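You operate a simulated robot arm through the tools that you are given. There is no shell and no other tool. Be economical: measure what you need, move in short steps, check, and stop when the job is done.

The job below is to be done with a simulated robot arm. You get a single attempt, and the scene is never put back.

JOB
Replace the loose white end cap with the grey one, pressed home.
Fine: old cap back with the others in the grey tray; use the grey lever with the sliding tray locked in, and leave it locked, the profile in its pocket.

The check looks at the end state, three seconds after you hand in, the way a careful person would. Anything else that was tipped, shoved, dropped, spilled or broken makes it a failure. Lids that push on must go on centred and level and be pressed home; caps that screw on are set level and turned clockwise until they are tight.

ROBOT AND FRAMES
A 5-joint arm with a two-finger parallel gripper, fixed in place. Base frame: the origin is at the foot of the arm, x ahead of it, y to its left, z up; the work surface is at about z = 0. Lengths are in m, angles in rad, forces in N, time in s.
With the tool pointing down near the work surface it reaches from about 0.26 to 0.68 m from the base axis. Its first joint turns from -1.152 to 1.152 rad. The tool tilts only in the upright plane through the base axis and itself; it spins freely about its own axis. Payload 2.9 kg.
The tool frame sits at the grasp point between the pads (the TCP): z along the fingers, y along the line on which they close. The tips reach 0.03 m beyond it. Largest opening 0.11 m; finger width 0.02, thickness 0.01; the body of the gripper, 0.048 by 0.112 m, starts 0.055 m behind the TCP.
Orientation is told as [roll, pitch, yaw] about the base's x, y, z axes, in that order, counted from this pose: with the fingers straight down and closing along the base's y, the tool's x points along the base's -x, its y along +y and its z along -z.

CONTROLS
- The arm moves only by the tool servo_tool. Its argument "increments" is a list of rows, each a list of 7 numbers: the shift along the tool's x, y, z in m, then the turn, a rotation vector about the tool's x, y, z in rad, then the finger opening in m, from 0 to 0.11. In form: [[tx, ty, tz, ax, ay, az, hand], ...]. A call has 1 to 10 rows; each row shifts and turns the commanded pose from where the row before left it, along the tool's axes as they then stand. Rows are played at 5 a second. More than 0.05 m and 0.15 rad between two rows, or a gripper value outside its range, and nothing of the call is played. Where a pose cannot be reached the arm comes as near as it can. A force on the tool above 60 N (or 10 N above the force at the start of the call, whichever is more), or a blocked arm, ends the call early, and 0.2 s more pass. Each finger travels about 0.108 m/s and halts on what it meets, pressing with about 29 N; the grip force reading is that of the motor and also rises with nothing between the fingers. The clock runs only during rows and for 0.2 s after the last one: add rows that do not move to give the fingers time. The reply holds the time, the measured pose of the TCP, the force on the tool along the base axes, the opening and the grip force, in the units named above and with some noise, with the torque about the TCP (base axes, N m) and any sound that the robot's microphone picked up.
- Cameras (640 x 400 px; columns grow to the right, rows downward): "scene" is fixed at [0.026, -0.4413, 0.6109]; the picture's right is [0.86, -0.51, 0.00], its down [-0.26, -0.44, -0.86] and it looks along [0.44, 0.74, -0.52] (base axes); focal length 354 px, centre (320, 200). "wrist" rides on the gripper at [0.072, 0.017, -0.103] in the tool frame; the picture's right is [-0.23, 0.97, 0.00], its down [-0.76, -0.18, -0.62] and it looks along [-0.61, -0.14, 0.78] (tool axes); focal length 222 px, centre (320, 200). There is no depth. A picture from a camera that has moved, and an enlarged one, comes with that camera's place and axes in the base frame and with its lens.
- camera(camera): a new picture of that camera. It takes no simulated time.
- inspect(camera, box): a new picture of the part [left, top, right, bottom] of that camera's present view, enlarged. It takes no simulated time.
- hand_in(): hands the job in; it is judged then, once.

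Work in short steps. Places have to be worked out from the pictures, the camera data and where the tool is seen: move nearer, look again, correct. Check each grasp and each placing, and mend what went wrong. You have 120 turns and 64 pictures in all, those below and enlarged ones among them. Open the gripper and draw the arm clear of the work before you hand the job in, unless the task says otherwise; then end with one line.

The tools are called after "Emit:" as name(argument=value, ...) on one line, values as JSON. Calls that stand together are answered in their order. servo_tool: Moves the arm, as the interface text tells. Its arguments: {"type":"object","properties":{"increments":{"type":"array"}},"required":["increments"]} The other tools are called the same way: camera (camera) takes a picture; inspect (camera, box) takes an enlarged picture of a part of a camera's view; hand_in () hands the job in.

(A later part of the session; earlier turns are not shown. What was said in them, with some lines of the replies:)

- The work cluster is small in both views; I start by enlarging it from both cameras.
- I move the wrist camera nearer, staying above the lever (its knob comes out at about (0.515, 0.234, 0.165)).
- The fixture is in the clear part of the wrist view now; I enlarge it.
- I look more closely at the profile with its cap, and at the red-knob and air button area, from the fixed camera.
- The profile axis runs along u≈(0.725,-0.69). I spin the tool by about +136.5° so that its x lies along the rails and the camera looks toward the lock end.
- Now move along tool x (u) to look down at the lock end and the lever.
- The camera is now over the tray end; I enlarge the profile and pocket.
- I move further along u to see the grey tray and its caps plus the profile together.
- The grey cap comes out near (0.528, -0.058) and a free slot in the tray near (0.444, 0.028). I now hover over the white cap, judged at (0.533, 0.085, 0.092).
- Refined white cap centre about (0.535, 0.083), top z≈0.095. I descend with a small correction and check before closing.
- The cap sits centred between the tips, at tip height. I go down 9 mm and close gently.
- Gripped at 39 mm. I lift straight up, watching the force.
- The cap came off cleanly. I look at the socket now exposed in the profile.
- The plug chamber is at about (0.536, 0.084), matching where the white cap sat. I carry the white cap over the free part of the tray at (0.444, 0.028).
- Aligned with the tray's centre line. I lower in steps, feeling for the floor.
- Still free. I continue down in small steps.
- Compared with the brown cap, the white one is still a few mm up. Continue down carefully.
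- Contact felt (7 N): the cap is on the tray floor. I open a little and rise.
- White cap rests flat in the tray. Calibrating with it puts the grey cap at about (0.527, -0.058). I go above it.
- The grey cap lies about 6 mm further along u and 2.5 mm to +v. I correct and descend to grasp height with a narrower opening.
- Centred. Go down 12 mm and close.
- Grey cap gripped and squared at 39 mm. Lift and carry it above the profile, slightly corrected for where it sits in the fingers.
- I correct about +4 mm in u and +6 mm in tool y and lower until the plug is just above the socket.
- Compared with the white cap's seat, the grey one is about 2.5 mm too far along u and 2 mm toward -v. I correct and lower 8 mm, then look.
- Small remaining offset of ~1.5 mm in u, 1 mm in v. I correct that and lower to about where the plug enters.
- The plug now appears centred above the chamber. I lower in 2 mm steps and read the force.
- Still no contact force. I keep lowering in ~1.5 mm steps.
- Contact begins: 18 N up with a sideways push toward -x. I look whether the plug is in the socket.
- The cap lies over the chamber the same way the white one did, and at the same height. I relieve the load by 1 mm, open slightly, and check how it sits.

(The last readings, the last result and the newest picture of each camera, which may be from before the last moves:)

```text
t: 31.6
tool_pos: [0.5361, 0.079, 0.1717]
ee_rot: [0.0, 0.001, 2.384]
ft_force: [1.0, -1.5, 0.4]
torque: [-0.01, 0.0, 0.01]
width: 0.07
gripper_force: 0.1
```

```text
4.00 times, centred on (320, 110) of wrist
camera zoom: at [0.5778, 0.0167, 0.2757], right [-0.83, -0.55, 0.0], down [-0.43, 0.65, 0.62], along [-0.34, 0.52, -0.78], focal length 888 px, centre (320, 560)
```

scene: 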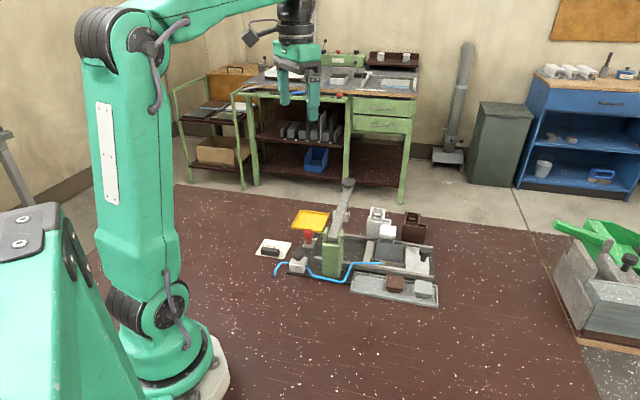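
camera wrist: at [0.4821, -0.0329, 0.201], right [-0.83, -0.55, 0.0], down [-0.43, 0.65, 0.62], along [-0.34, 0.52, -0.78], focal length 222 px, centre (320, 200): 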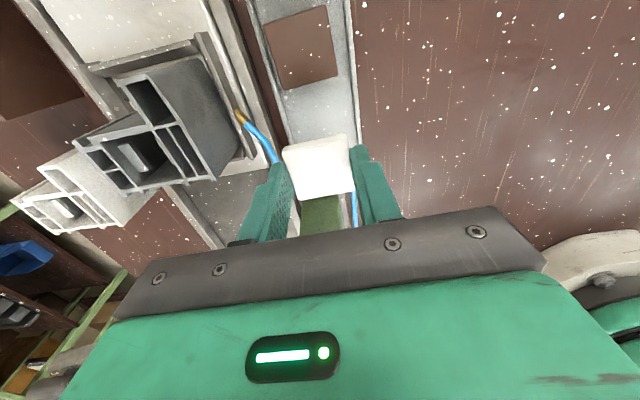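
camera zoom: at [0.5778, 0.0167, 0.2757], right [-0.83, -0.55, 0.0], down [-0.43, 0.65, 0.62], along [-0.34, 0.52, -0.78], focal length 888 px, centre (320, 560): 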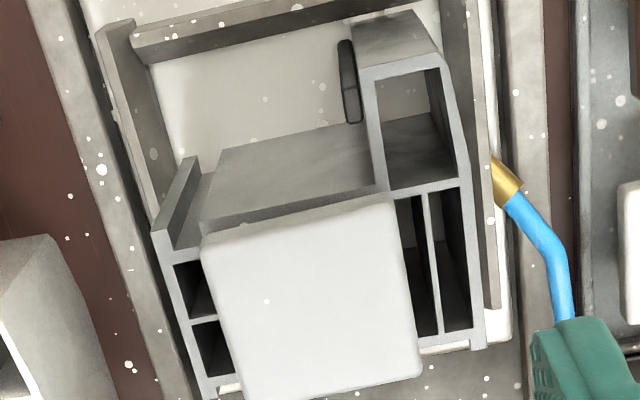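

The grey cap sits level with its plug started in the chamber. Next is the slide knob, judged at about (0.598, 0.012, 0.055); I go above it and look.

Emit:
servo_tool(increments=[[0.03, 0.0025, 0, 0, 0, 0, 0.07], [0.03, 0.0025, 0, 0, 0, 0, 0.07], [0.031, 0.0025, 0, 0, 0, 0, 0.07], [0, 0, 0.03, 0, 0, 0, 0.06], [0, 0, 0.03, 0, 0, 0, 0.06], [0, 0, 0, 0, 0, 0, 0.06]])

Emit:
camera(camera="wrist")

```text
t: 33.0
tool_pos: [0.6003, 0.0109, 0.1119]
ee_rot: [0.0, 0.0, 2.384]
ft_force: [-0.7, 0.4, 0.0]
torque: [-0.02, -0.02, 0.03]
width: 0.0599
gripper_force: 0.0
```

```text
22 pictures are left
camera wrist: at [0.6418, -0.0515, 0.2164], right [-0.83, -0.55, 0.0], down [-0.43, 0.65, 0.62], along [-0.34, 0.52, -0.78], focal length 222 px, centre (320, 200)
```

wrist: 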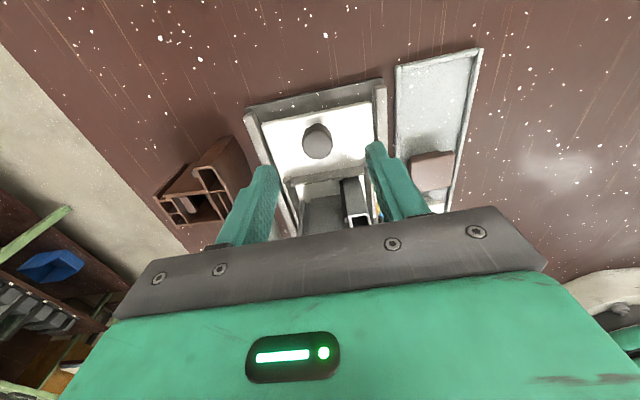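

The knob is right on the tool axis. I descend around its head and close on it.

Emit:
servo_tool(increments=[[0.001, 0, 0.02, 0, 0, 0, 0.06], [0, 0, 0.02, 0, 0, 0, 0.06], [0, 0, 0.01, 0, 0, 0, 0.06], [0, 0, 0, 0, 0, 0, 0.045], [0, 0, 0, 0, 0, 0, 0.03], [0, 0, 0, 0, 0, 0, 0.015], [0, 0, 0, 0, 0, 0, 0.015]])

```text
t: 34.6
tool_pos: [0.6032, 0.0122, 0.0633]
ee_rot: [-0.004, 0.004, 2.389]
ft_force: [25.9, 26.4, -11.0]
torque: [0.96, -0.19, -0.05]
width: 0.025
gripper_force: 44.2
```

Gripped the knob (25 mm), but with ~37 N side load along +v: the tool is about 3 mm off. I shift to relax it.

Emit:
servo_tool(increments=[[0, -0.002, 0, 0, 0, 0, 0.015], [0, -0.0015, 0, 0, 0, 0, 0.015], [0, 0, 0, 0, 0, 0, 0.015]])

```text
t: 35.4
tool_pos: [0.6016, 0.0113, 0.0636]
ee_rot: [0.001, 0.0, 2.384]
ft_force: [10.3, 12.4, -3.7]
torque: [0.11, -0.58, 0.05]
width: 0.025
gripper_force: 45.0
```

Emit:
servo_tool(increments=[[0, -0.0015, 0, 0, 0, 0, 0.019], [0, 0, 0, 0, 0, 0, 0.019]])

```text
t: 36.0
tool_pos: [0.6038, 0.0131, 0.063]
ee_rot: [0.002, -0.002, 2.381]
ft_force: [1.0, -0.9, 1.2]
torque: [-0.14, -0.2, 0.05]
width: 0.0251
gripper_force: 44.9
```

Side load gone. I now push the tray along -u, in small slow steps first to feel the drag.

Emit:
servo_tool(increments=[[-0.004, 0, 0, 0, 0, 0, 0.019], [-0.006, 0, 0, 0, 0, 0, 0.019], [-0.008, 0, 0, 0, 0, 0, 0.019], [0, 0, 0, 0, 0, 0, 0.019]])

Emit:
inspect(camera="scene", box=[300, 195, 450, 295])

```text
t: 37.0
tool_pos: [0.5892, 0.0265, 0.0626]
ee_rot: [0.002, -0.003, 2.384]
ft_force: [-13.7, -14.1, 10.4]
torque: [-0.46, 0.24, 0.04]
width: 0.0253
gripper_force: 45.0
```

```text
4.00 times, centred on (375, 245) of scene
camera zoom: at [0.0259, -0.4413, 0.6109], right [0.86, -0.51, 0.0], down [-0.26, -0.44, -0.86], along [0.44, 0.74, -0.52], focal length 1414 px, centre (100, 20)
```

zoom: 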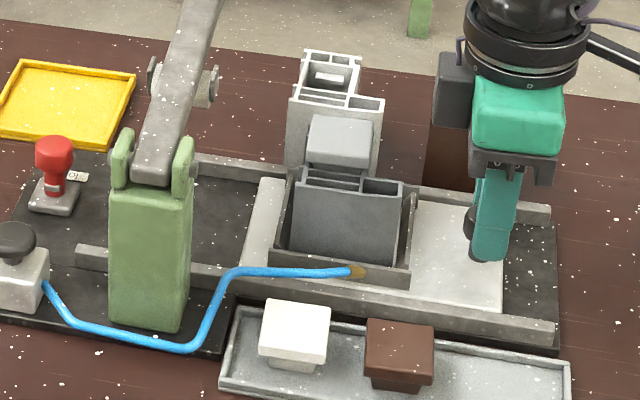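

The tray slides. Side load is now 20 N toward -v, so I correct 2 mm that way and carry on in steps.

Emit:
servo_tool(increments=[[-0.005, 0.0015, 0, 0, 0, 0, 0.019], [-0.01, 0.0005, 0, 0, 0, 0, 0.019], [-0.01, 0, 0, 0, 0, 0, 0.019], [0, 0, 0, 0, 0, 0, 0.019]])

```text
t: 38.0
tool_pos: [0.5725, 0.0427, 0.0634]
ee_rot: [-0.003, 0.002, 2.386]
ft_force: [1.8, 1.0, -4.3]
torque: [-0.27, -0.45, 0.02]
width: 0.0253
gripper_force: 44.9
```

Load is low and the path is straight. Continue another 30 mm.

Emit:
servo_tool(increments=[[-0.01, 0, 0, 0, 0, 0, 0.019], [-0.01, 0.0, 0, 0, 0, 0, 0.019], [-0.01, 0, 0, 0, 0, 0, 0.019], [0, 0, 0, 0, 0, 0, 0.019]])

Emit:
inspect(camera="scene", box=[280, 180, 430, 280])

```text
t: 39.0
tool_pos: [0.5506, 0.0655, 0.0636]
ee_rot: [-0.001, 0.002, 2.387]
ft_force: [15.8, 15.5, -15.1]
torque: [0.32, -0.49, -0.01]
width: 0.025
gripper_force: 45.3
```

```text
4.00 times, centred on (355, 230) of scene
camera zoom: at [0.0262, -0.4413, 0.6109], right [0.86, -0.51, 0.0], down [-0.26, -0.44, -0.86], along [0.44, 0.74, -0.52], focal length 1414 px, centre (180, 80)
```

zoom: 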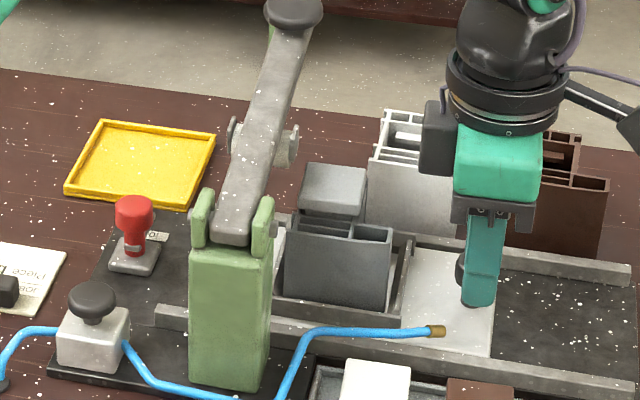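

The tray is close to the lever now. Correct 1.5 mm toward +v and go on in shorter steps, watching for the stop or a click.

Emit:
servo_tool(increments=[[-0.006, -0.001, -0.0005, 0, 0, 0, 0.019], [-0.008, -0.001, -0.0005, 0, 0, 0, 0.019], [-0.008, 0, 0, 0, 0, 0, 0.019], [0, 0, 0, 0, 0, 0, 0.019]])

```text
t: 40.0
tool_pos: [0.5351, 0.0801, 0.0632]
ee_rot: [-0.003, 0.004, 2.384]
ft_force: [18.7, 19.5, -19.8]
torque: [0.47, -0.47, -0.03]
width: 0.0251
gripper_force: 44.6
```

Side load persists; I relax it before continuing.

Emit:
servo_tool(increments=[[0, -0.0015, -0.001, 0, 0, 0, 0.019], [0, -0.001, -0.0005, 0, 0, 0, 0.019], [0, 0, 0, 0, 0, 0, 0.019]])

Emit:
servo_tool(increments=[[-0.006, -0.0005, 0, 0, 0, 0, 0.019], [-0.006, -0.0005, 0, 0, 0, 0, 0.019], [-0.006, -0.0003, 0, 0, 0, 0, 0.019], [0, 0, 0, 0, 0, 0, 0.019]])

```text
t: 40.8
tool_pos: [0.5346, 0.0806, 0.0637]
ee_rot: [0.003, -0.001, 2.382]
ft_force: [5.8, 4.1, -24.7]
torque: [-0.41, -0.77, -0.09]
width: 0.0253
gripper_force: 44.6
```

```text
t: 41.8
tool_pos: [0.5206, 0.0943, 0.0625]
ee_rot: [0.008, -0.004, 2.382]
ft_force: [-16.2, -19.1, -12.4]
torque: [-0.23, 0.74, 0.1]
width: 0.0252
gripper_force: 45.0
```

Travelled about 116 mm; the profile should be near the ram. I look, and at the lock.

Emit:
inspect(camera="scene", box=[270, 180, 400, 280])

```text
4.00 times, centred on (335, 230) of scene
camera zoom: at [0.0261, -0.4413, 0.6109], right [0.86, -0.51, 0.0], down [-0.26, -0.44, -0.86], along [0.44, 0.74, -0.52], focal length 1414 px, centre (260, 80)
```

zoom: 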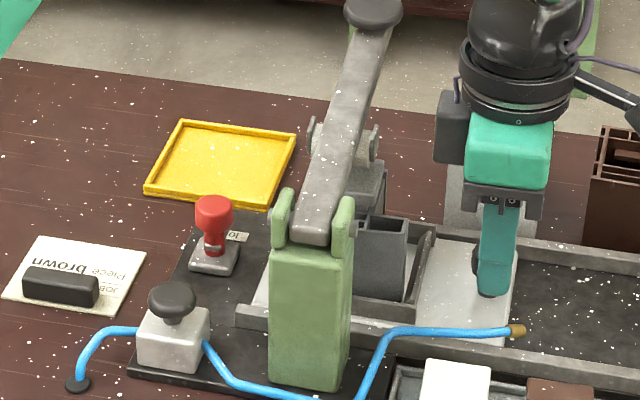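

The cap is nearly under the ram. I ease the side load and continue slowly until a stop or click.

Emit:
servo_tool(increments=[[-0.002, 0.0015, -0.0005, 0, 0, 0, 0.019], [-0.003, 0, 0, 0, 0, 0, 0.019], [0, 0, 0, 0, 0, 0, 0.019]])

Emit:
servo_tool(increments=[[-0.003, 0, 0, 0, 0, 0, 0.019], [-0.003, 0, 0, 0, 0, 0, 0.019], [0, 0, 0, 0, 0, 0, 0.019]])

```text
t: 42.6
tool_pos: [0.5177, 0.0976, 0.0645]
ee_rot: [0.004, -0.004, 2.387]
ft_force: [-5.4, -6.9, -26.8]
torque: [-0.31, -0.12, 0.07]
width: 0.0252
gripper_force: 44.7
```

```text
t: 43.4
tool_pos: [0.5129, 0.1007, 0.0649]
ee_rot: [0.001, -0.001, 2.386]
ft_force: [-1.0, 2.2, -27.2]
torque: [0.02, -0.02, 0.03]
width: 0.0251
gripper_force: 45.1
```

The vertical load came from my raising; I lower 2.5 mm back and continue.

Emit:
servo_tool(increments=[[0, 0, 0.0025, 0, 0, 0, 0.019], [-0.003, 0, 0, 0, 0, 0, 0.019], [-0.003, 0, 0, 0, 0, 0, 0.019], [0, 0, 0, 0, 0, 0, 0.019]])

Emit:
servo_tool(increments=[[-0.003, 0, 0, 0, 0, 0, 0.019], [-0.003, 0, 0, 0, 0, 0, 0.019], [0, 0, 0, 0, 0, 0, 0.019]])

```text
t: 44.4
tool_pos: [0.5111, 0.1048, 0.064]
ee_rot: [-0.001, 0.001, 2.381]
ft_force: [0.8, -28.0, -7.3]
torque: [-0.67, 0.04, 0.14]
width: 0.0252
gripper_force: 45.5
```

```text
t: 45.2
tool_pos: [0.5077, 0.1068, 0.0652]
ee_rot: [-0.006, 0.005, 2.379]
ft_force: [20.5, -31.1, -5.8]
torque: [-0.86, -0.64, 0.05]
width: 0.0254
gripper_force: 44.7
```

About 36 N of resistance along the rail now: the tray is at a stop or at the latch. I look.

Emit:
inspect(camera="scene", box=[270, 190, 370, 270])

```text
5.00 times, centred on (320, 230) of scene
camera zoom: at [0.0261, -0.4413, 0.6109], right [0.86, -0.51, 0.0], down [-0.26, -0.44, -0.86], along [0.44, 0.74, -0.52], focal length 1767 px, centre (320, 50)
```

zoom: 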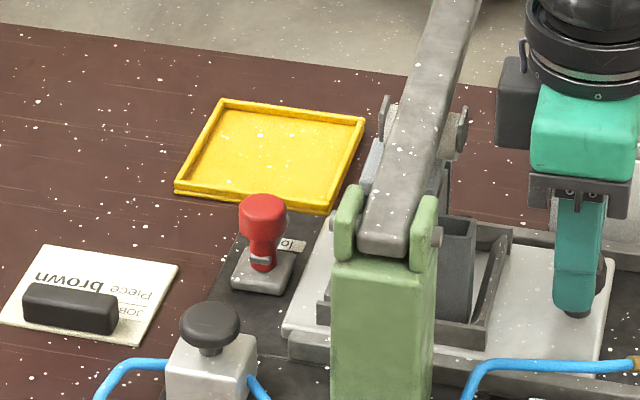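

I push a little more to see if it clicks.

Emit:
servo_tool(increments=[[-0.0015, 0.001, 0, 0, 0, 0, 0.019], [0, 0, 0, 0, 0, 0, 0.019]])

```text
t: 45.8
tool_pos: [0.5047, 0.1093, 0.0651]
ee_rot: [-0.009, 0.005, 2.381]
ft_force: [26.2, -25.7, 3.6]
torque: [-0.75, -0.79, 0.01]
width: 0.025
gripper_force: 44.9
```

Still moving against ~37 N; another couple of mm.

Emit:
servo_tool(increments=[[-0.0015, 0, 0, 0, 0, 0, 0.019], [-0.001, 0, 0, 0, 0, 0, 0.019], [0, 0, 0, 0, 0, 0, 0.019]])

```text
t: 46.6
tool_pos: [0.5044, 0.1113, 0.065]
ee_rot: [-0.009, 0.006, 2.381]
ft_force: [29.1, -23.5, 3.6]
torque: [-0.59, -0.86, 0.05]
width: 0.0251
gripper_force: 45.0
```

No further motion and constant load: the tray is at its stop and the fingers slip on the knob. I relieve, release, rise, and turn the tool so that the camera is on the other side to study the red lock.

Emit:
servo_tool(increments=[[0.002, 0, 0, 0, 0, 0, 0.019], [0, 0, 0, 0, 0, 0, 0.035], [0, 0, 0, 0, 0, 0, 0.05], [0, 0, 0, 0, 0, 0, 0.06], [0, 0, -0.05, 0, 0, 0, 0.06], [0, 0, -0.05, 0, 0, 0, 0.06], [0, 0, -0.05, 0, 0, 0, 0.06], [0, 0, -0.05, 0, 0, 0, 0.06]])

Emit:
servo_tool(increments=[[0, 0, 0, 0, 0, 0.149, 0.06], [0, 0, 0, 0, 0, 0.149, 0.06], [0, 0, 0, 0, 0, 0.149, 0.06], [0, 0, 0, 0, 0, 0.149, 0.06], [0, 0, 0, 0, 0, 0.149, 0.06], [0, 0, 0, 0, 0, 0.149, 0.06], [0, 0, 0, 0, 0, 0.149, 0.06], [0, 0, 0, 0, 0, 0.149, 0.06], [0, 0, 0, 0, 0, 0.149, 0.06], [0, 0, 0, 0, 0, 0.149, 0.06]])

Emit:
servo_tool(increments=[[0, 0, 0, 0, 0, 0.149, 0.06], [0, 0, 0, 0, 0, 0.149, 0.06], [0, 0, 0, 0, 0, 0.149, 0.06], [0, 0, 0, 0, 0, 0.149, 0.06], [0, 0, 0, 0, 0, 0.149, 0.06], [0, 0, 0, 0, 0, 0.149, 0.06], [0, 0, 0, 0, 0, 0.149, 0.06], [0, 0, 0, 0, 0, 0.149, 0.06], [0, 0, 0, 0, 0, 0.149, 0.06], [0, 0, 0, 0, 0, 0.149, 0.06]])

```text
t: 48.4
tool_pos: [0.503, 0.1108, 0.2609]
ee_rot: [-0.002, 0.001, 2.383]
ft_force: [0.3, -1.1, 0.3]
torque: [0.03, 0.02, -0.01]
width: 0.0599
gripper_force: 0.1
```

```text
t: 50.6
tool_pos: [0.5042, 0.1118, 0.2625]
ee_rot: [-0.001, -0.002, 0.893]
ft_force: [-0.4, 0.5, -0.1]
torque: [0.0, 0.0, 0.01]
width: 0.0598
gripper_force: 0.0
```

```text
t: 52.8
tool_pos: [0.5047, 0.1118, 0.2633]
ee_rot: [0.0, 0.0, -0.599]
ft_force: [0.4, 0.0, -0.3]
torque: [0.05, 0.02, -0.01]
width: 0.0599
gripper_force: 0.0
```

Finish the turn and move over the lock area for a close look.

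Emit:
servo_tool(increments=[[0, 0, 0, 0, 0, 0.149, 0.06], [0, 0, 0, 0, 0, 0.01, 0.06], [0.045, -0.004, 0, 0, 0, 0, 0.06], [0.045, -0.004, 0, 0, 0, 0, 0.06], [0.045, -0.005, 0.01, 0, 0, 0, 0.06], [0.004, 0, 0.02, 0, 0, 0, 0.06], [0, 0, 0, 0, 0, 0, 0.06]])

Emit:
inspect(camera="wrist", box=[220, 40, 440, 210])

```text
t: 54.4
tool_pos: [0.3927, 0.1963, 0.232]
ee_rot: [-0.001, -0.001, -0.756]
ft_force: [0.3, -0.5, 0.0]
torque: [-0.01, 0.01, 0.02]
width: 0.0599
gripper_force: 0.1
```

```text
2.35 times, centred on (330, 125) of wrist
camera zoom: at [0.3517, 0.2578, 0.336], right [0.83, 0.55, 0.0], down [0.43, -0.65, 0.62], along [0.34, -0.52, -0.78], focal length 523 px, centre (296, 376)
```

zoom: 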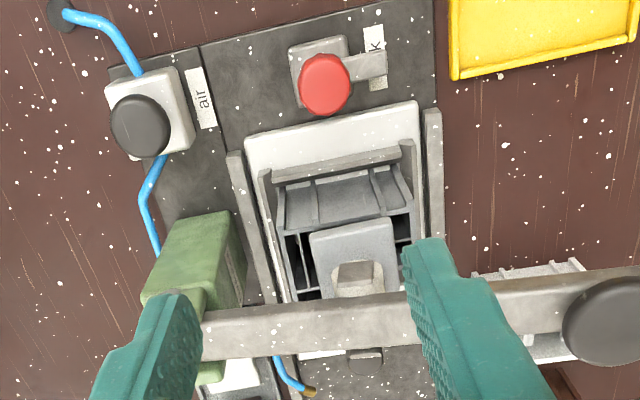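

The red knob carries a grey bar over a label. I zoom in.

Emit:
inspect(camera="wrist", box=[310, 45, 375, 100])

```text
7.27 times, centred on (342, 72) of wrist
camera zoom: at [0.3517, 0.2578, 0.336], right [0.83, 0.55, 0.0], down [0.43, -0.65, 0.62], along [0.34, -0.52, -0.78], focal length 1615 px, centre (156, 1127)
```

zoom: 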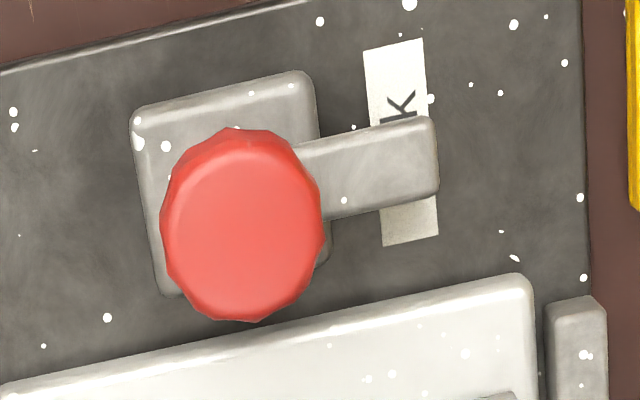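

The bar must be swung clockwise (from +v toward the tray) to lock. Red knob head is at about (0.387, 0.226, top 0.058). I approach above it with the tool pre-turned 22° the other way.

Emit:
servo_tool(increments=[[0.0245, 0.0177, 0, 0, 0, 0, 0.06], [0, 0, 0.04, 0, 0, -0.13, 0.06], [0, 0, 0.04, 0, 0, -0.13, 0.06], [0, 0, 0.03, 0, 0, -0.13, 0.05], [0, 0, 0, 0, 0, 0, 0.05]])

Emit:
inspect(camera="wrist", box=[220, 80, 420, 220])

```text
t: 55.6
tool_pos: [0.39, 0.2248, 0.1231]
ee_rot: [-0.001, 0.0, -0.363]
ft_force: [0.2, 0.6, 0.9]
torque: [0.02, -0.02, -0.01]
width: 0.05
gripper_force: 0.1
```

```text
2.86 times, centred on (320, 150) of wrist
camera zoom: at [0.3279, 0.2652, 0.2263], right [0.56, 0.83, 0.0], down [0.65, -0.44, 0.62], along [0.52, -0.35, -0.78], focal length 635 px, centre (320, 343)
```

zoom: 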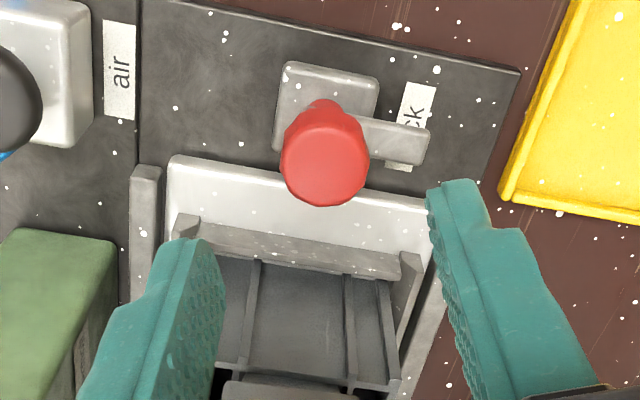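

Knob about 3 mm toward tool +x and 2 mm +y. I correct, descend and close gently on the head.

Emit:
servo_tool(increments=[[0.003, 0.002, 0.02, 0, 0, 0, 0.05], [0, 0, 0.02, 0, 0, 0, 0.05], [0, 0, 0.013, 0, 0, 0, 0.05], [0, 0, 0, 0, 0, 0, 0.035], [0, 0, 0, 0, 0, 0, 0.018], [0, 0, 0, 0, 0, 0, 0.018]])

```text
t: 57.0
tool_pos: [0.3859, 0.2283, 0.0692]
ee_rot: [-0.002, -0.001, -0.366]
ft_force: [-1.6, -5.5, 1.2]
torque: [-0.16, -0.2, -0.01]
width: 0.0254
gripper_force: 45.3
```

Good grip (25 mm, little side load). Turn clockwise in steps (about 45°).

Emit:
servo_tool(increments=[[0, 0, 0, 0, 0, 0.1, 0.018], [0, 0, 0, 0, 0, 0.1, 0.018], [0, 0, 0, 0, 0, 0.1, 0.018], [0, 0, 0, 0, 0, 0.1, 0.018], [0, 0, 0, 0, 0, 0, 0.018]])

```text
t: 58.2
tool_pos: [0.3873, 0.228, 0.069]
ee_rot: [0.001, -0.002, -0.768]
ft_force: [16.2, -13.0, -11.8]
torque: [-0.35, -0.38, 0.01]
width: 0.0254
gripper_force: 45.1
```

I check whether the bar turned with it.

Emit:
inspect(camera="wrist", box=[220, 80, 420, 220])

```text
2.86 times, centred on (320, 150) of wrist
camera zoom: at [0.3463, 0.2903, 0.1737], right [0.84, 0.54, 0.0], down [0.42, -0.66, 0.62], along [0.34, -0.52, -0.78], focal length 635 px, centre (320, 343)
```

zoom: 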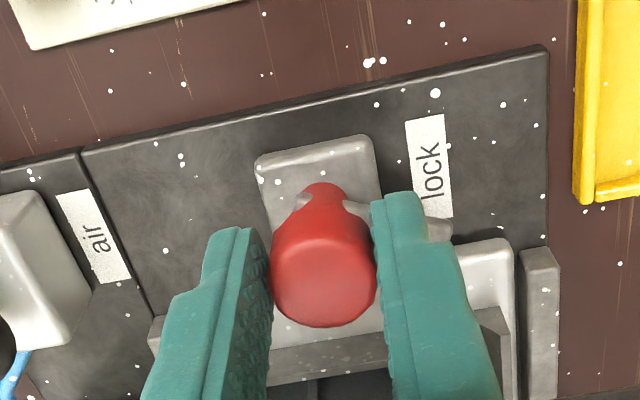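

The bar is turning with the knob. Ease the side load slightly and continue.

Emit:
servo_tool(increments=[[-0.001, 0, 0.001, 0, 0, 0.1, 0.018], [0, 0, 0, 0, 0, 0.1, 0.018], [0, 0, 0, 0, 0, 0.1, 0.018], [0, 0, 0, 0, 0, 0.1, 0.018], [0, 0, 0, 0, 0, 0, 0.018]])

```text
t: 59.4
tool_pos: [0.3873, 0.23, 0.0701]
ee_rot: [0.007, -0.001, -1.165]
ft_force: [20.4, 12.4, -18.6]
torque: [0.18, -0.32, 0.08]
width: 0.0255
gripper_force: 44.7
```

Halfway (46°). I release, turn back and regrasp for the second half.

Emit:
servo_tool(increments=[[0, 0, 0, 0, 0, 0, 0.03], [0, 0, 0, 0, 0, 0, 0.045], [0, 0, 0, 0, 0, -0.14, 0.045], [0, 0, 0, 0, 0, -0.14, 0.045], [0, 0, 0, 0, 0, -0.14, 0.045], [0, 0, 0, 0, 0, -0.14, 0.045], [0, 0, 0, 0, 0, -0.14, 0.045], [0, 0, 0, 0, 0, -0.1, 0.035], [0, 0, 0, 0, 0, 0, 0.018], [0, 0, 0, 0, 0, 0, 0.018]])

Emit:
servo_tool(increments=[[0, 0, 0, 0, 0, 0.1, 0.018], [0, 0, 0, 0, 0, 0.1, 0.018], [0, 0, 0, 0, 0, 0.1, 0.018], [0, 0, 0, 0, 0, 0.1, 0.018], [0, 0, 0, 0, 0, 0, 0.018]])

```text
t: 61.6
tool_pos: [0.3856, 0.2266, 0.068]
ee_rot: [-0.003, -0.002, -0.364]
ft_force: [-4.6, -5.4, 5.4]
torque: [-0.12, 0.14, -0.04]
width: 0.0255
gripper_force: 44.9
```

```text
t: 62.8
tool_pos: [0.3872, 0.2289, 0.0699]
ee_rot: [0.003, 0.0, -0.768]
ft_force: [14.0, 8.5, -18.5]
torque: [0.24, -0.43, 0.02]
width: 0.0256
gripper_force: 44.9
```

Emit:
servo_tool(increments=[[0, 0, 0, 0, 0, 0.1, 0.018], [0, 0, 0, 0, 0, 0.1, 0.018], [0, 0, 0, 0, 0, 0.1, 0.018], [0, 0, 0, 0, 0, 0.07, 0.018], [0, 0, 0, 0, 0, 0, 0.018]])

Emit:
inspect(camera="wrist", box=[220, 80, 420, 220])

```text
t: 64.0
tool_pos: [0.3873, 0.2286, 0.0695]
ee_rot: [0.007, 0.001, -1.138]
ft_force: [16.4, 20.6, -28.7]
torque: [0.66, -0.43, 0.32]
width: 0.0256
gripper_force: 44.9
```

```text
2.86 times, centred on (320, 150) of wrist
camera zoom: at [0.372, 0.3005, 0.1741], right [0.98, 0.2, 0.01], down [0.16, -0.77, 0.62], along [0.13, -0.61, -0.78], focal length 635 px, centre (320, 343)
```

zoom: 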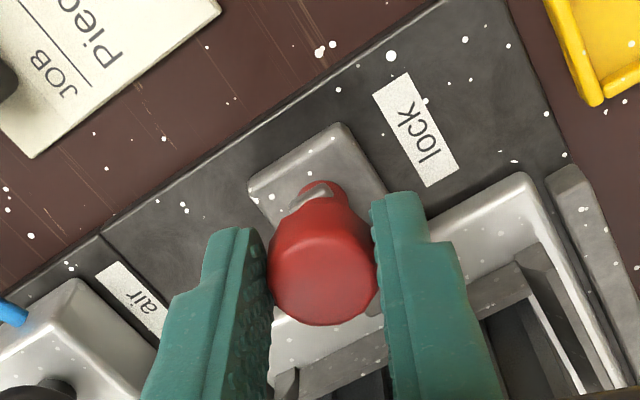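

Torque about the axis has risen (0.32 N m) at about 90°: the stop. I release, rise, and check the bar over the tray edge.

Emit:
servo_tool(increments=[[0, 0, 0, 0, 0, -0.03, 0.025], [0, 0, 0, 0, 0, 0, 0.04], [0, 0, 0, 0, 0, 0, 0.05], [0, 0, -0.03, 0, 0, 0, 0.05], [0, 0, -0.05, 0, 0, 0.0, 0.05], [0, 0, -0.05, 0, 0, -0.1, 0.05], [-0.01, 0, -0.03, 0, 0, -0.14, 0.05], [0, 0, 0, 0, 0, -0.12, 0.05], [0, 0, 0, 0, 0, 0, 0.05]])

Emit:
inspect(camera="wrist", box=[220, 60, 440, 230])

```text
t: 66.0
tool_pos: [0.3936, 0.2208, 0.2311]
ee_rot: [-0.001, 0.0, -0.742]
ft_force: [-0.6, -0.8, -0.5]
torque: [0.01, 0.01, -0.03]
width: 0.0503
gripper_force: 0.0
```

```text
2.35 times, centred on (330, 145) of wrist
camera zoom: at [0.3508, 0.2815, 0.3351], right [0.83, 0.56, 0.0], down [0.44, -0.65, 0.62], along [0.35, -0.52, -0.78], focal length 523 px, centre (296, 329)
```

zoom: 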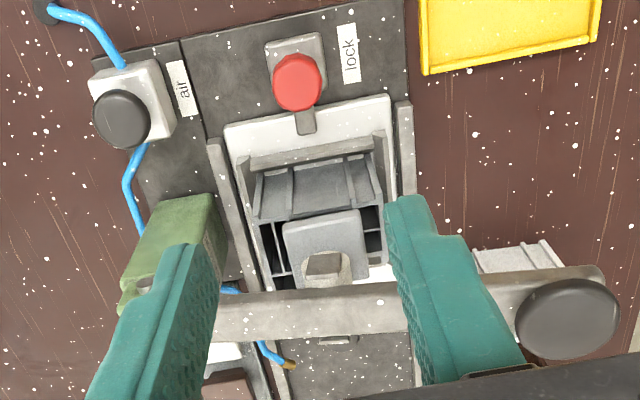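

The bar now lies over the tray's edge: locked. Next the grey lever: I move the closed fingers over its knob at (0.517, 0.234, 0.165).

Emit:
servo_tool(increments=[[-0.027, 0.031, 0, 0, 0, 0, 0.02], [-0.027, 0.031, 0, 0, 0, 0, 0.0], [-0.028, 0.031, 0, 0, 0, 0, 0.0], [0, 0, 0, 0, 0, 0, 0.0], [0, 0, 0, 0, 0, 0, 0.0]])

Emit:
camera(camera="wrist")

```text
t: 67.2
tool_pos: [0.5144, 0.2303, 0.2306]
ee_rot: [0.001, 0.003, -0.744]
ft_force: [0.1, 0.2, 0.2]
torque: [0.02, 0.01, 0.01]
width: 0.0
gripper_force: 29.3
```

```text
11 pictures are left
camera wrist: at [0.4737, 0.2918, 0.3359], right [0.83, 0.56, 0.0], down [0.44, -0.65, 0.62], along [0.35, -0.52, -0.78], focal length 222 px, centre (320, 200)
```

wrist: 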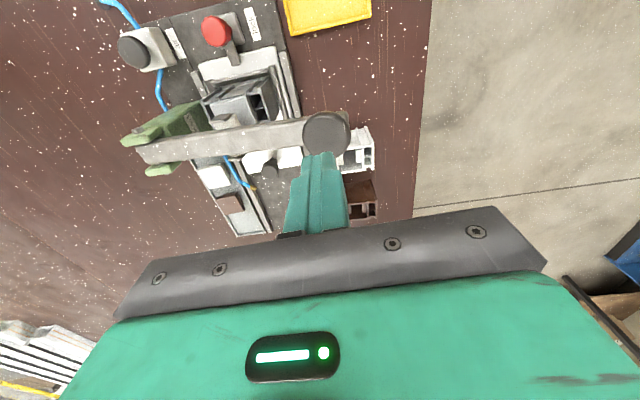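

The knob is ~6 mm toward tool +x and ~6 mm along +y; I correct and come down until touching.

Emit:
servo_tool(increments=[[0.006, 0.007, 0.01, 0, 0, 0, 0.0], [0, 0, 0.015, 0, 0, 0, 0.0], [0, 0, 0.005, 0, 0, 0, 0.0], [0, 0, 0, 0, 0, 0, 0.0]])

Emit:
servo_tool(increments=[[0, 0, 0.005, 0, 0, 0, 0.0], [0, 0, 0.005, 0, 0, 0, 0.0], [0, 0, 0, 0, 0, 0, 0.0]])

```text
t: 68.2
tool_pos: [0.5148, 0.2421, 0.1997]
ee_rot: [-0.001, 0.0, -0.745]
ft_force: [-0.2, -1.5, 0.1]
torque: [0.0, -0.01, 0.03]
width: 0.0001
gripper_force: 28.9
```

```text
t: 69.0
tool_pos: [0.5157, 0.2419, 0.1894]
ee_rot: [0.002, 0.001, -0.744]
ft_force: [1.2, -0.2, 0.9]
torque: [0.0, -0.07, -0.02]
width: 0.0
gripper_force: 29.2
```

Emit:
servo_tool(increments=[[0, 0, 0.005, 0, 0, 0, 0.0], [0, 0, 0.005, 0, 0, 0, 0.0], [0, 0, 0.005, 0, 0, 0, 0.0], [0, 0, 0, 0, 0, 0, 0.0]])

Emit:
inspect(camera="scene", box=[290, 160, 390, 260])

```text
t: 70.0
tool_pos: [0.5161, 0.2417, 0.1738]
ee_rot: [-0.002, 0.0, -0.746]
ft_force: [1.6, -0.3, 1.7]
torque: [0.0, -0.08, -0.03]
width: 0.0002
gripper_force: 29.2
```

```text
4.00 times, centred on (340, 210) of scene
camera zoom: at [0.026, -0.4413, 0.6109], right [0.86, -0.51, 0.0], down [-0.26, -0.44, -0.86], along [0.44, 0.74, -0.52], focal length 1414 px, centre (240, 160)
```

zoom: 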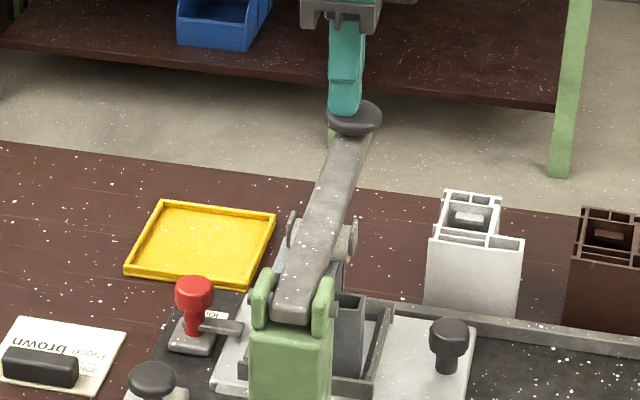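

The lever is coming down lightly with the fingers on its knob. Continue until the ram meets the cap.

Emit:
servo_tool(increments=[[0, 0, 0.005, 0, 0, 0, 0.0], [0, 0, 0.005, 0, 0, 0, 0.0], [0, 0, 0, 0, 0, 0, 0.0]])

Emit:
servo_tool(increments=[[0, 0, 0.004, 0, 0, 0, 0.0], [0, 0, 0.004, 0, 0, 0, 0.0], [0, 0, 0, 0, 0, 0, 0.0]])

```text
t: 70.8
tool_pos: [0.5163, 0.2422, 0.1655]
ee_rot: [0.005, -0.002, -0.744]
ft_force: [1.0, -1.8, 15.5]
torque: [-0.19, 0.02, 0.03]
width: 0.0
gripper_force: 28.3
```

```text
t: 71.5
tool_pos: [0.516, 0.2425, 0.1664]
ee_rot: [0.011, -0.004, -0.743]
ft_force: [-8.2, -2.7, 15.3]
torque: [-0.2, 0.32, -0.01]
width: 0.0002
gripper_force: 29.1
stopped in row 3: the force on the tool passed its limit at 61 N (the readings are from after the stop); the commanded pose is now the measured one
```

The force spiked to 61 N and the call stopped. I press again in finer steps.

Emit:
servo_tool(increments=[[0, 0, 0.002, 0, 0, 0, 0.0], [0, 0, 0.001, 0, 0, 0, 0.0], [0, 0, 0, 0, 0, 0, 0.0]])

Emit:
servo_tool(increments=[[0, 0, 0.001, 0, 0, 0, 0.0], [0, 0, 0.001, 0, 0, 0, 0.0], [0, 0, 0, 0, 0, 0, 0.0]])

```text
t: 72.3
tool_pos: [0.5162, 0.2417, 0.1639]
ee_rot: [0.014, -0.006, -0.745]
ft_force: [-10.1, -10.9, 42.0]
torque: [-0.5, 0.6, 0.03]
width: 0.0
gripper_force: 28.9
```

```text
t: 73.1
tool_pos: [0.5164, 0.243, 0.1656]
ee_rot: [0.015, -0.008, -0.742]
ft_force: [-15.0, -12.6, 51.7]
torque: [-0.57, 0.79, 0.02]
width: 0.0002
gripper_force: 28.9
```

At ~52 N the lever no longer moves. I look at the cap under the ram.

Emit:
inspect(camera="scene", box=[310, 200, 360, 260])

```text
6.67 times, centred on (335, 230) of scene
camera zoom: at [0.0257, -0.4415, 0.6108], right [0.86, -0.51, 0.0], down [-0.26, -0.44, -0.86], along [0.44, 0.74, -0.52], focal length 2356 px, centre (220, 0)
```

zoom: 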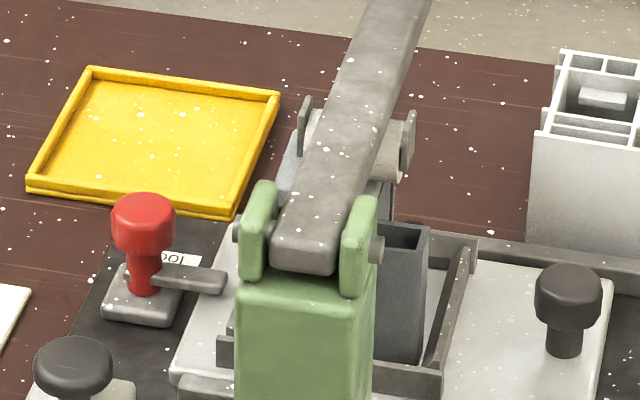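

The cap seems to have gone down ~4-5 mm. I add one more mm of press to be sure, then lift off and inspect.

Emit:
servo_tool(increments=[[0, 0, 0.0008, 0, 0, 0, 0.0], [0, 0, 0, 0, 0, 0, 0.0], [0, 0, 0, 0, 0, 0, 0.0]])

Emit:
servo_tool(increments=[[0, 0, -0.003, 0, 0, 0, 0.0], [0, 0, -0.006, 0, 0, 0, 0.0], [0, 0, -0.01, 0, 0, 0, 0.0], [0, 0, -0.02, 0, 0, 0, 0.0], [0, 0, -0.03, 0, 0, 0, 0.0], [0, 0, -0.03, 0, 0, 0, 0.0], [0, 0, 0, 0, 0, 0, 0.0]])

Emit:
servo_tool(increments=[[0.027, -0.033, 0, 0, 0, 0, 0.0], [0.027, -0.033, 0, 0, 0, 0, 0.0], [0.028, -0.035, 0, 0, 0, 0, 0.0], [0, 0, 0.01, 0, 0, 0, 0.0], [0, 0, 0, 0, 0, 0, 0.0]])

Emit:
inspect(camera="wrist", box=[250, 90, 400, 210])

```text
t: 73.9
tool_pos: [0.5169, 0.2429, 0.1648]
ee_rot: [0.02, -0.008, -0.743]
ft_force: [-12.7, -8.8, 50.5]
torque: [-0.4, 0.79, 0.1]
width: 0.0
gripper_force: 28.9
```

```text
t: 75.5
tool_pos: [0.5159, 0.242, 0.2569]
ee_rot: [0.01, -0.003, -0.742]
ft_force: [-0.4, -0.2, -0.3]
torque: [-0.02, -0.01, 0.02]
width: 0.0
gripper_force: 28.8
```

```text
t: 76.7
tool_pos: [0.3868, 0.2212, 0.2457]
ee_rot: [0.009, -0.004, -0.744]
ft_force: [-0.2, 0.2, 0.6]
torque: [0.02, 0.01, -0.03]
width: 0.0001
gripper_force: 28.8
```

```text
3.33 times, centred on (325, 150) of wrist
camera zoom: at [0.3441, 0.2819, 0.3494], right [0.83, 0.56, 0.01], down [0.43, -0.65, 0.62], along [0.36, -0.51, -0.78], focal length 740 px, centre (303, 367)
```

zoom: 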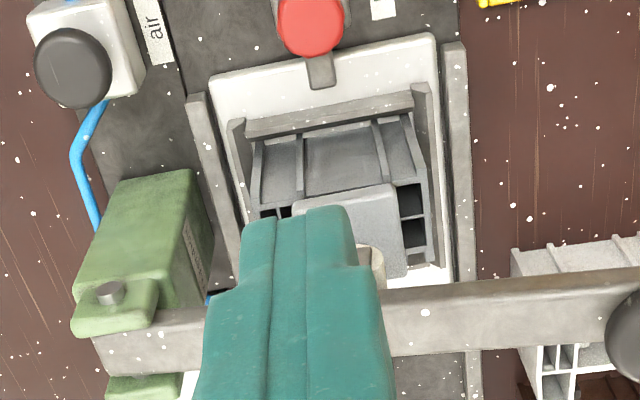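

Fingers hide the view. I open them and lower between the lock and the lever for a close look at the cap's seat.

Emit:
servo_tool(increments=[[-0.012, 0.003, 0.03, 0, 0, 0, 0.05], [0, 0, 0.04, 0, 0, 0, 0.1], [0, 0, 0.025, 0, 0, 0, 0.11], [0, 0, 0, 0, 0, 0, 0.11], [0, 0, 0, 0, 0, 0, 0.11]])

Emit:
inspect(camera="wrist", box=[240, 100, 400, 230])

```text
t: 77.9
tool_pos: [0.3968, 0.2155, 0.1496]
ee_rot: [0.009, -0.004, -0.742]
ft_force: [0.0, 0.4, -0.1]
torque: [-0.01, 0.02, -0.01]
width: 0.11
gripper_force: 0.0
```

```text
3.08 times, centred on (320, 165) of wrist
camera zoom: at [0.3542, 0.2762, 0.2538], right [0.83, 0.56, 0.01], down [0.43, -0.65, 0.62], along [0.36, -0.51, -0.78], focal length 684 px, centre (320, 308)
```

zoom: 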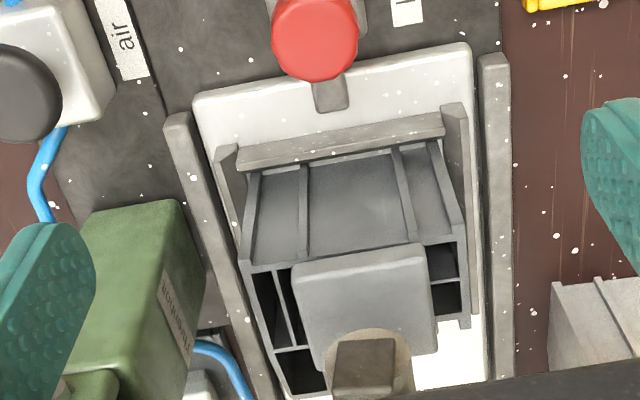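

The cap looks square and level. The post carries a label; I read it, and view the cap's edge enlarged.

Emit:
inspect(camera="wrist", box=[262, 180, 290, 222])

Emit:
inspect(camera="wrist", box=[295, 170, 370, 225])

```text
9.52 times, centred on (276, 201) of wrist
camera zoom: at [0.3542, 0.2762, 0.2538], right [0.83, 0.56, 0.01], down [0.43, -0.65, 0.62], along [0.36, -0.51, -0.78], focal length 2116 px, centre (739, 190)
```

zoom: 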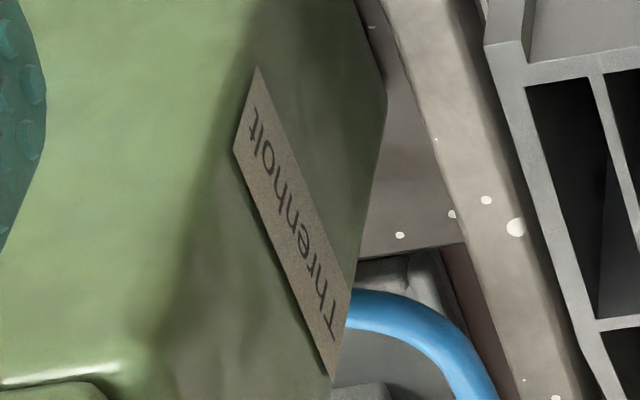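

```text
7.27 times, centred on (332, 198) of wrist
camera zoom: at [0.3542, 0.2762, 0.2538], right [0.83, 0.56, 0.01], down [0.43, -0.65, 0.62], along [0.36, -0.51, -0.78], focal length 1615 px, centre (229, 218)
```

zoom: 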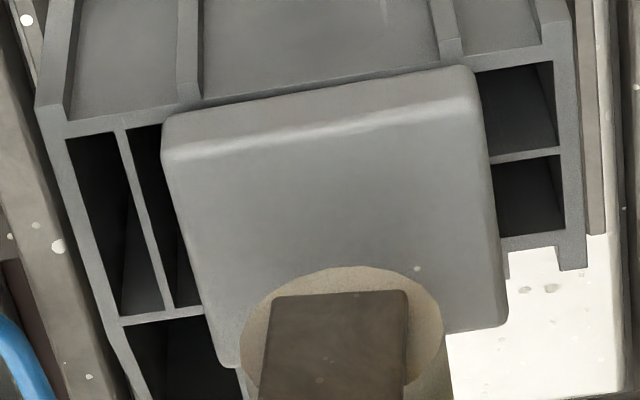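

To judge the seat I need a low side view of the cap. I go up, around to the far side (+v), clear of the lever knob, so the cap appears at the left edge of the wrist picture.

Emit:
servo_tool(increments=[[0, 0, -0.05, 0, 0, 0, 0.11], [0, 0, -0.05, 0, 0, 0, 0.06], [-0.01, 0.045, 0, 0, 0, 0, 0.02], [-0.01, 0.047, 0, 0, 0, 0, 0.02], [-0.01, 0.047, 0, 0, 0, 0, 0.02], [-0.01, 0.047, 0, 0, 0, 0, 0.02], [0, 0, 0.04, 0, 0, 0, 0.02], [0, 0, 0, 0, 0, 0, 0.02]])

Emit:
servo_tool(increments=[[0, 0, 0.05, 0, 0, 0, 0.02], [0, 0, 0.05, 0, 0, 0, 0.02], [0, 0, 0.04, 0, 0, 0, 0.02], [0, 0, 0, 0, 0, 0, 0.02]])

Emit:
camera(camera="wrist")

```text
t: 79.7
tool_pos: [0.551, 0.3259, 0.2131]
ee_rot: [0.009, -0.004, -0.744]
ft_force: [0.2, -0.2, 0.1]
torque: [-0.01, 0.0, -0.02]
width: 0.0201
gripper_force: 0.2
```

```text
t: 80.7
tool_pos: [0.55, 0.3275, 0.0718]
ee_rot: [0.01, -0.002, -0.745]
ft_force: [0.8, -1.2, -0.4]
torque: [-0.02, -0.01, -0.05]
width: 0.0197
gripper_force: 0.2
```

```text
4 pictures are left
camera wrist: at [0.5081, 0.3879, 0.1766], right [0.83, 0.56, 0.01], down [0.43, -0.65, 0.62], along [0.36, -0.51, -0.78], focal length 222 px, centre (320, 200)
```

wrist: 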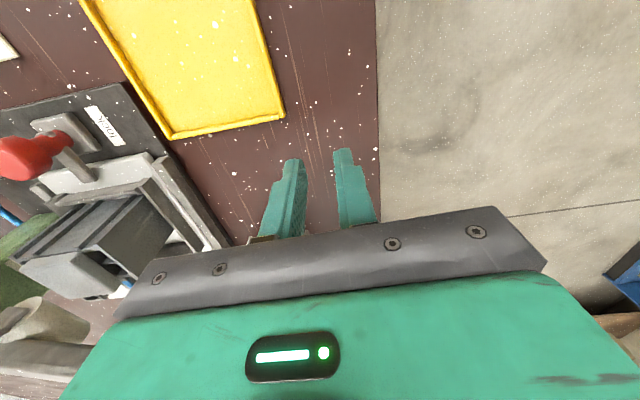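

The cap is at the left edge; I enlarge it.

Emit:
inspect(camera="wrist", box=[0, 220, 140, 310])

```text
4.44 times, centred on (70, 265) of wrist
camera zoom: at [0.5081, 0.3879, 0.1766], right [0.83, 0.56, 0.01], down [0.43, -0.65, 0.62], along [0.36, -0.51, -0.78], focal length 987 px, centre (1431, -89)
```

zoom: 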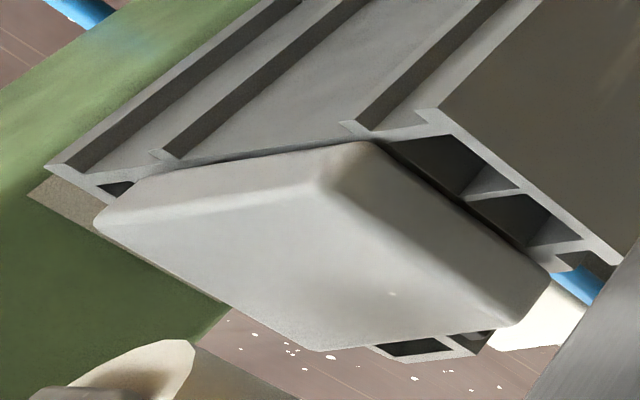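

The cap's plate sits flush on the profile rim all round, level and without a gap: it is home. I draw the arm up and clear with the gripper open and take a last overview.

Emit:
servo_tool(increments=[[0, 0, -0.05, 0, 0, 0, 0.02], [0, 0, -0.05, 0, 0, 0, 0.02], [0, 0, -0.05, 0, 0, 0, 0.04], [0, 0, -0.05, 0, 0, 0, 0.08], [0, 0, -0.04, 0, 0, 0, 0.11], [0, 0, 0, 0, 0, 0, 0.11]])

Emit:
inspect(camera="scene", box=[250, 170, 450, 310])

```text
t: 82.1
tool_pos: [0.533, 0.3182, 0.3033]
ee_rot: [0.009, -0.001, -0.743]
ft_force: [0.0, 0.2, 0.0]
torque: [0.0, 0.01, 0.02]
width: 0.1101
gripper_force: 0.0
out of reach, approached as far as the arm can: row 4, 5
```

```text
2.86 times, centred on (350, 240) of scene
camera zoom: at [0.026, -0.4413, 0.6109], right [0.86, -0.51, 0.0], down [-0.26, -0.44, -0.86], along [0.44, 0.74, -0.52], focal length 1010 px, centre (234, 86)
```

zoom: 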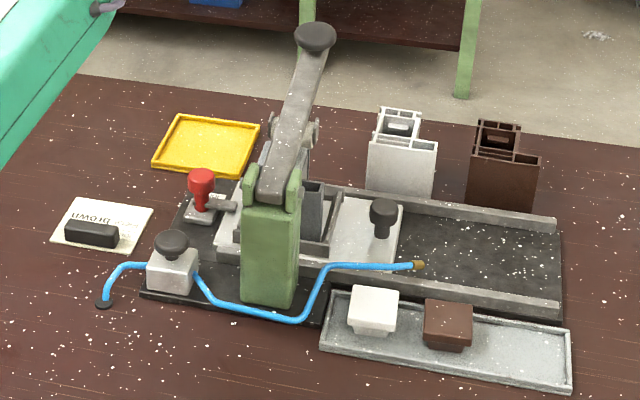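

The tray is in with the lock bar over its edge, the lever is back up, the white cap is in the grey tray with the brown one, and nothing else has moved. I hand in.

Emit:
hand_in()

```text
The job is handed in.
```

The grey cap is pressed home with the lever, the white cap is back in the grey tray, and the sliding tray is still locked in with the profile in its pocket.
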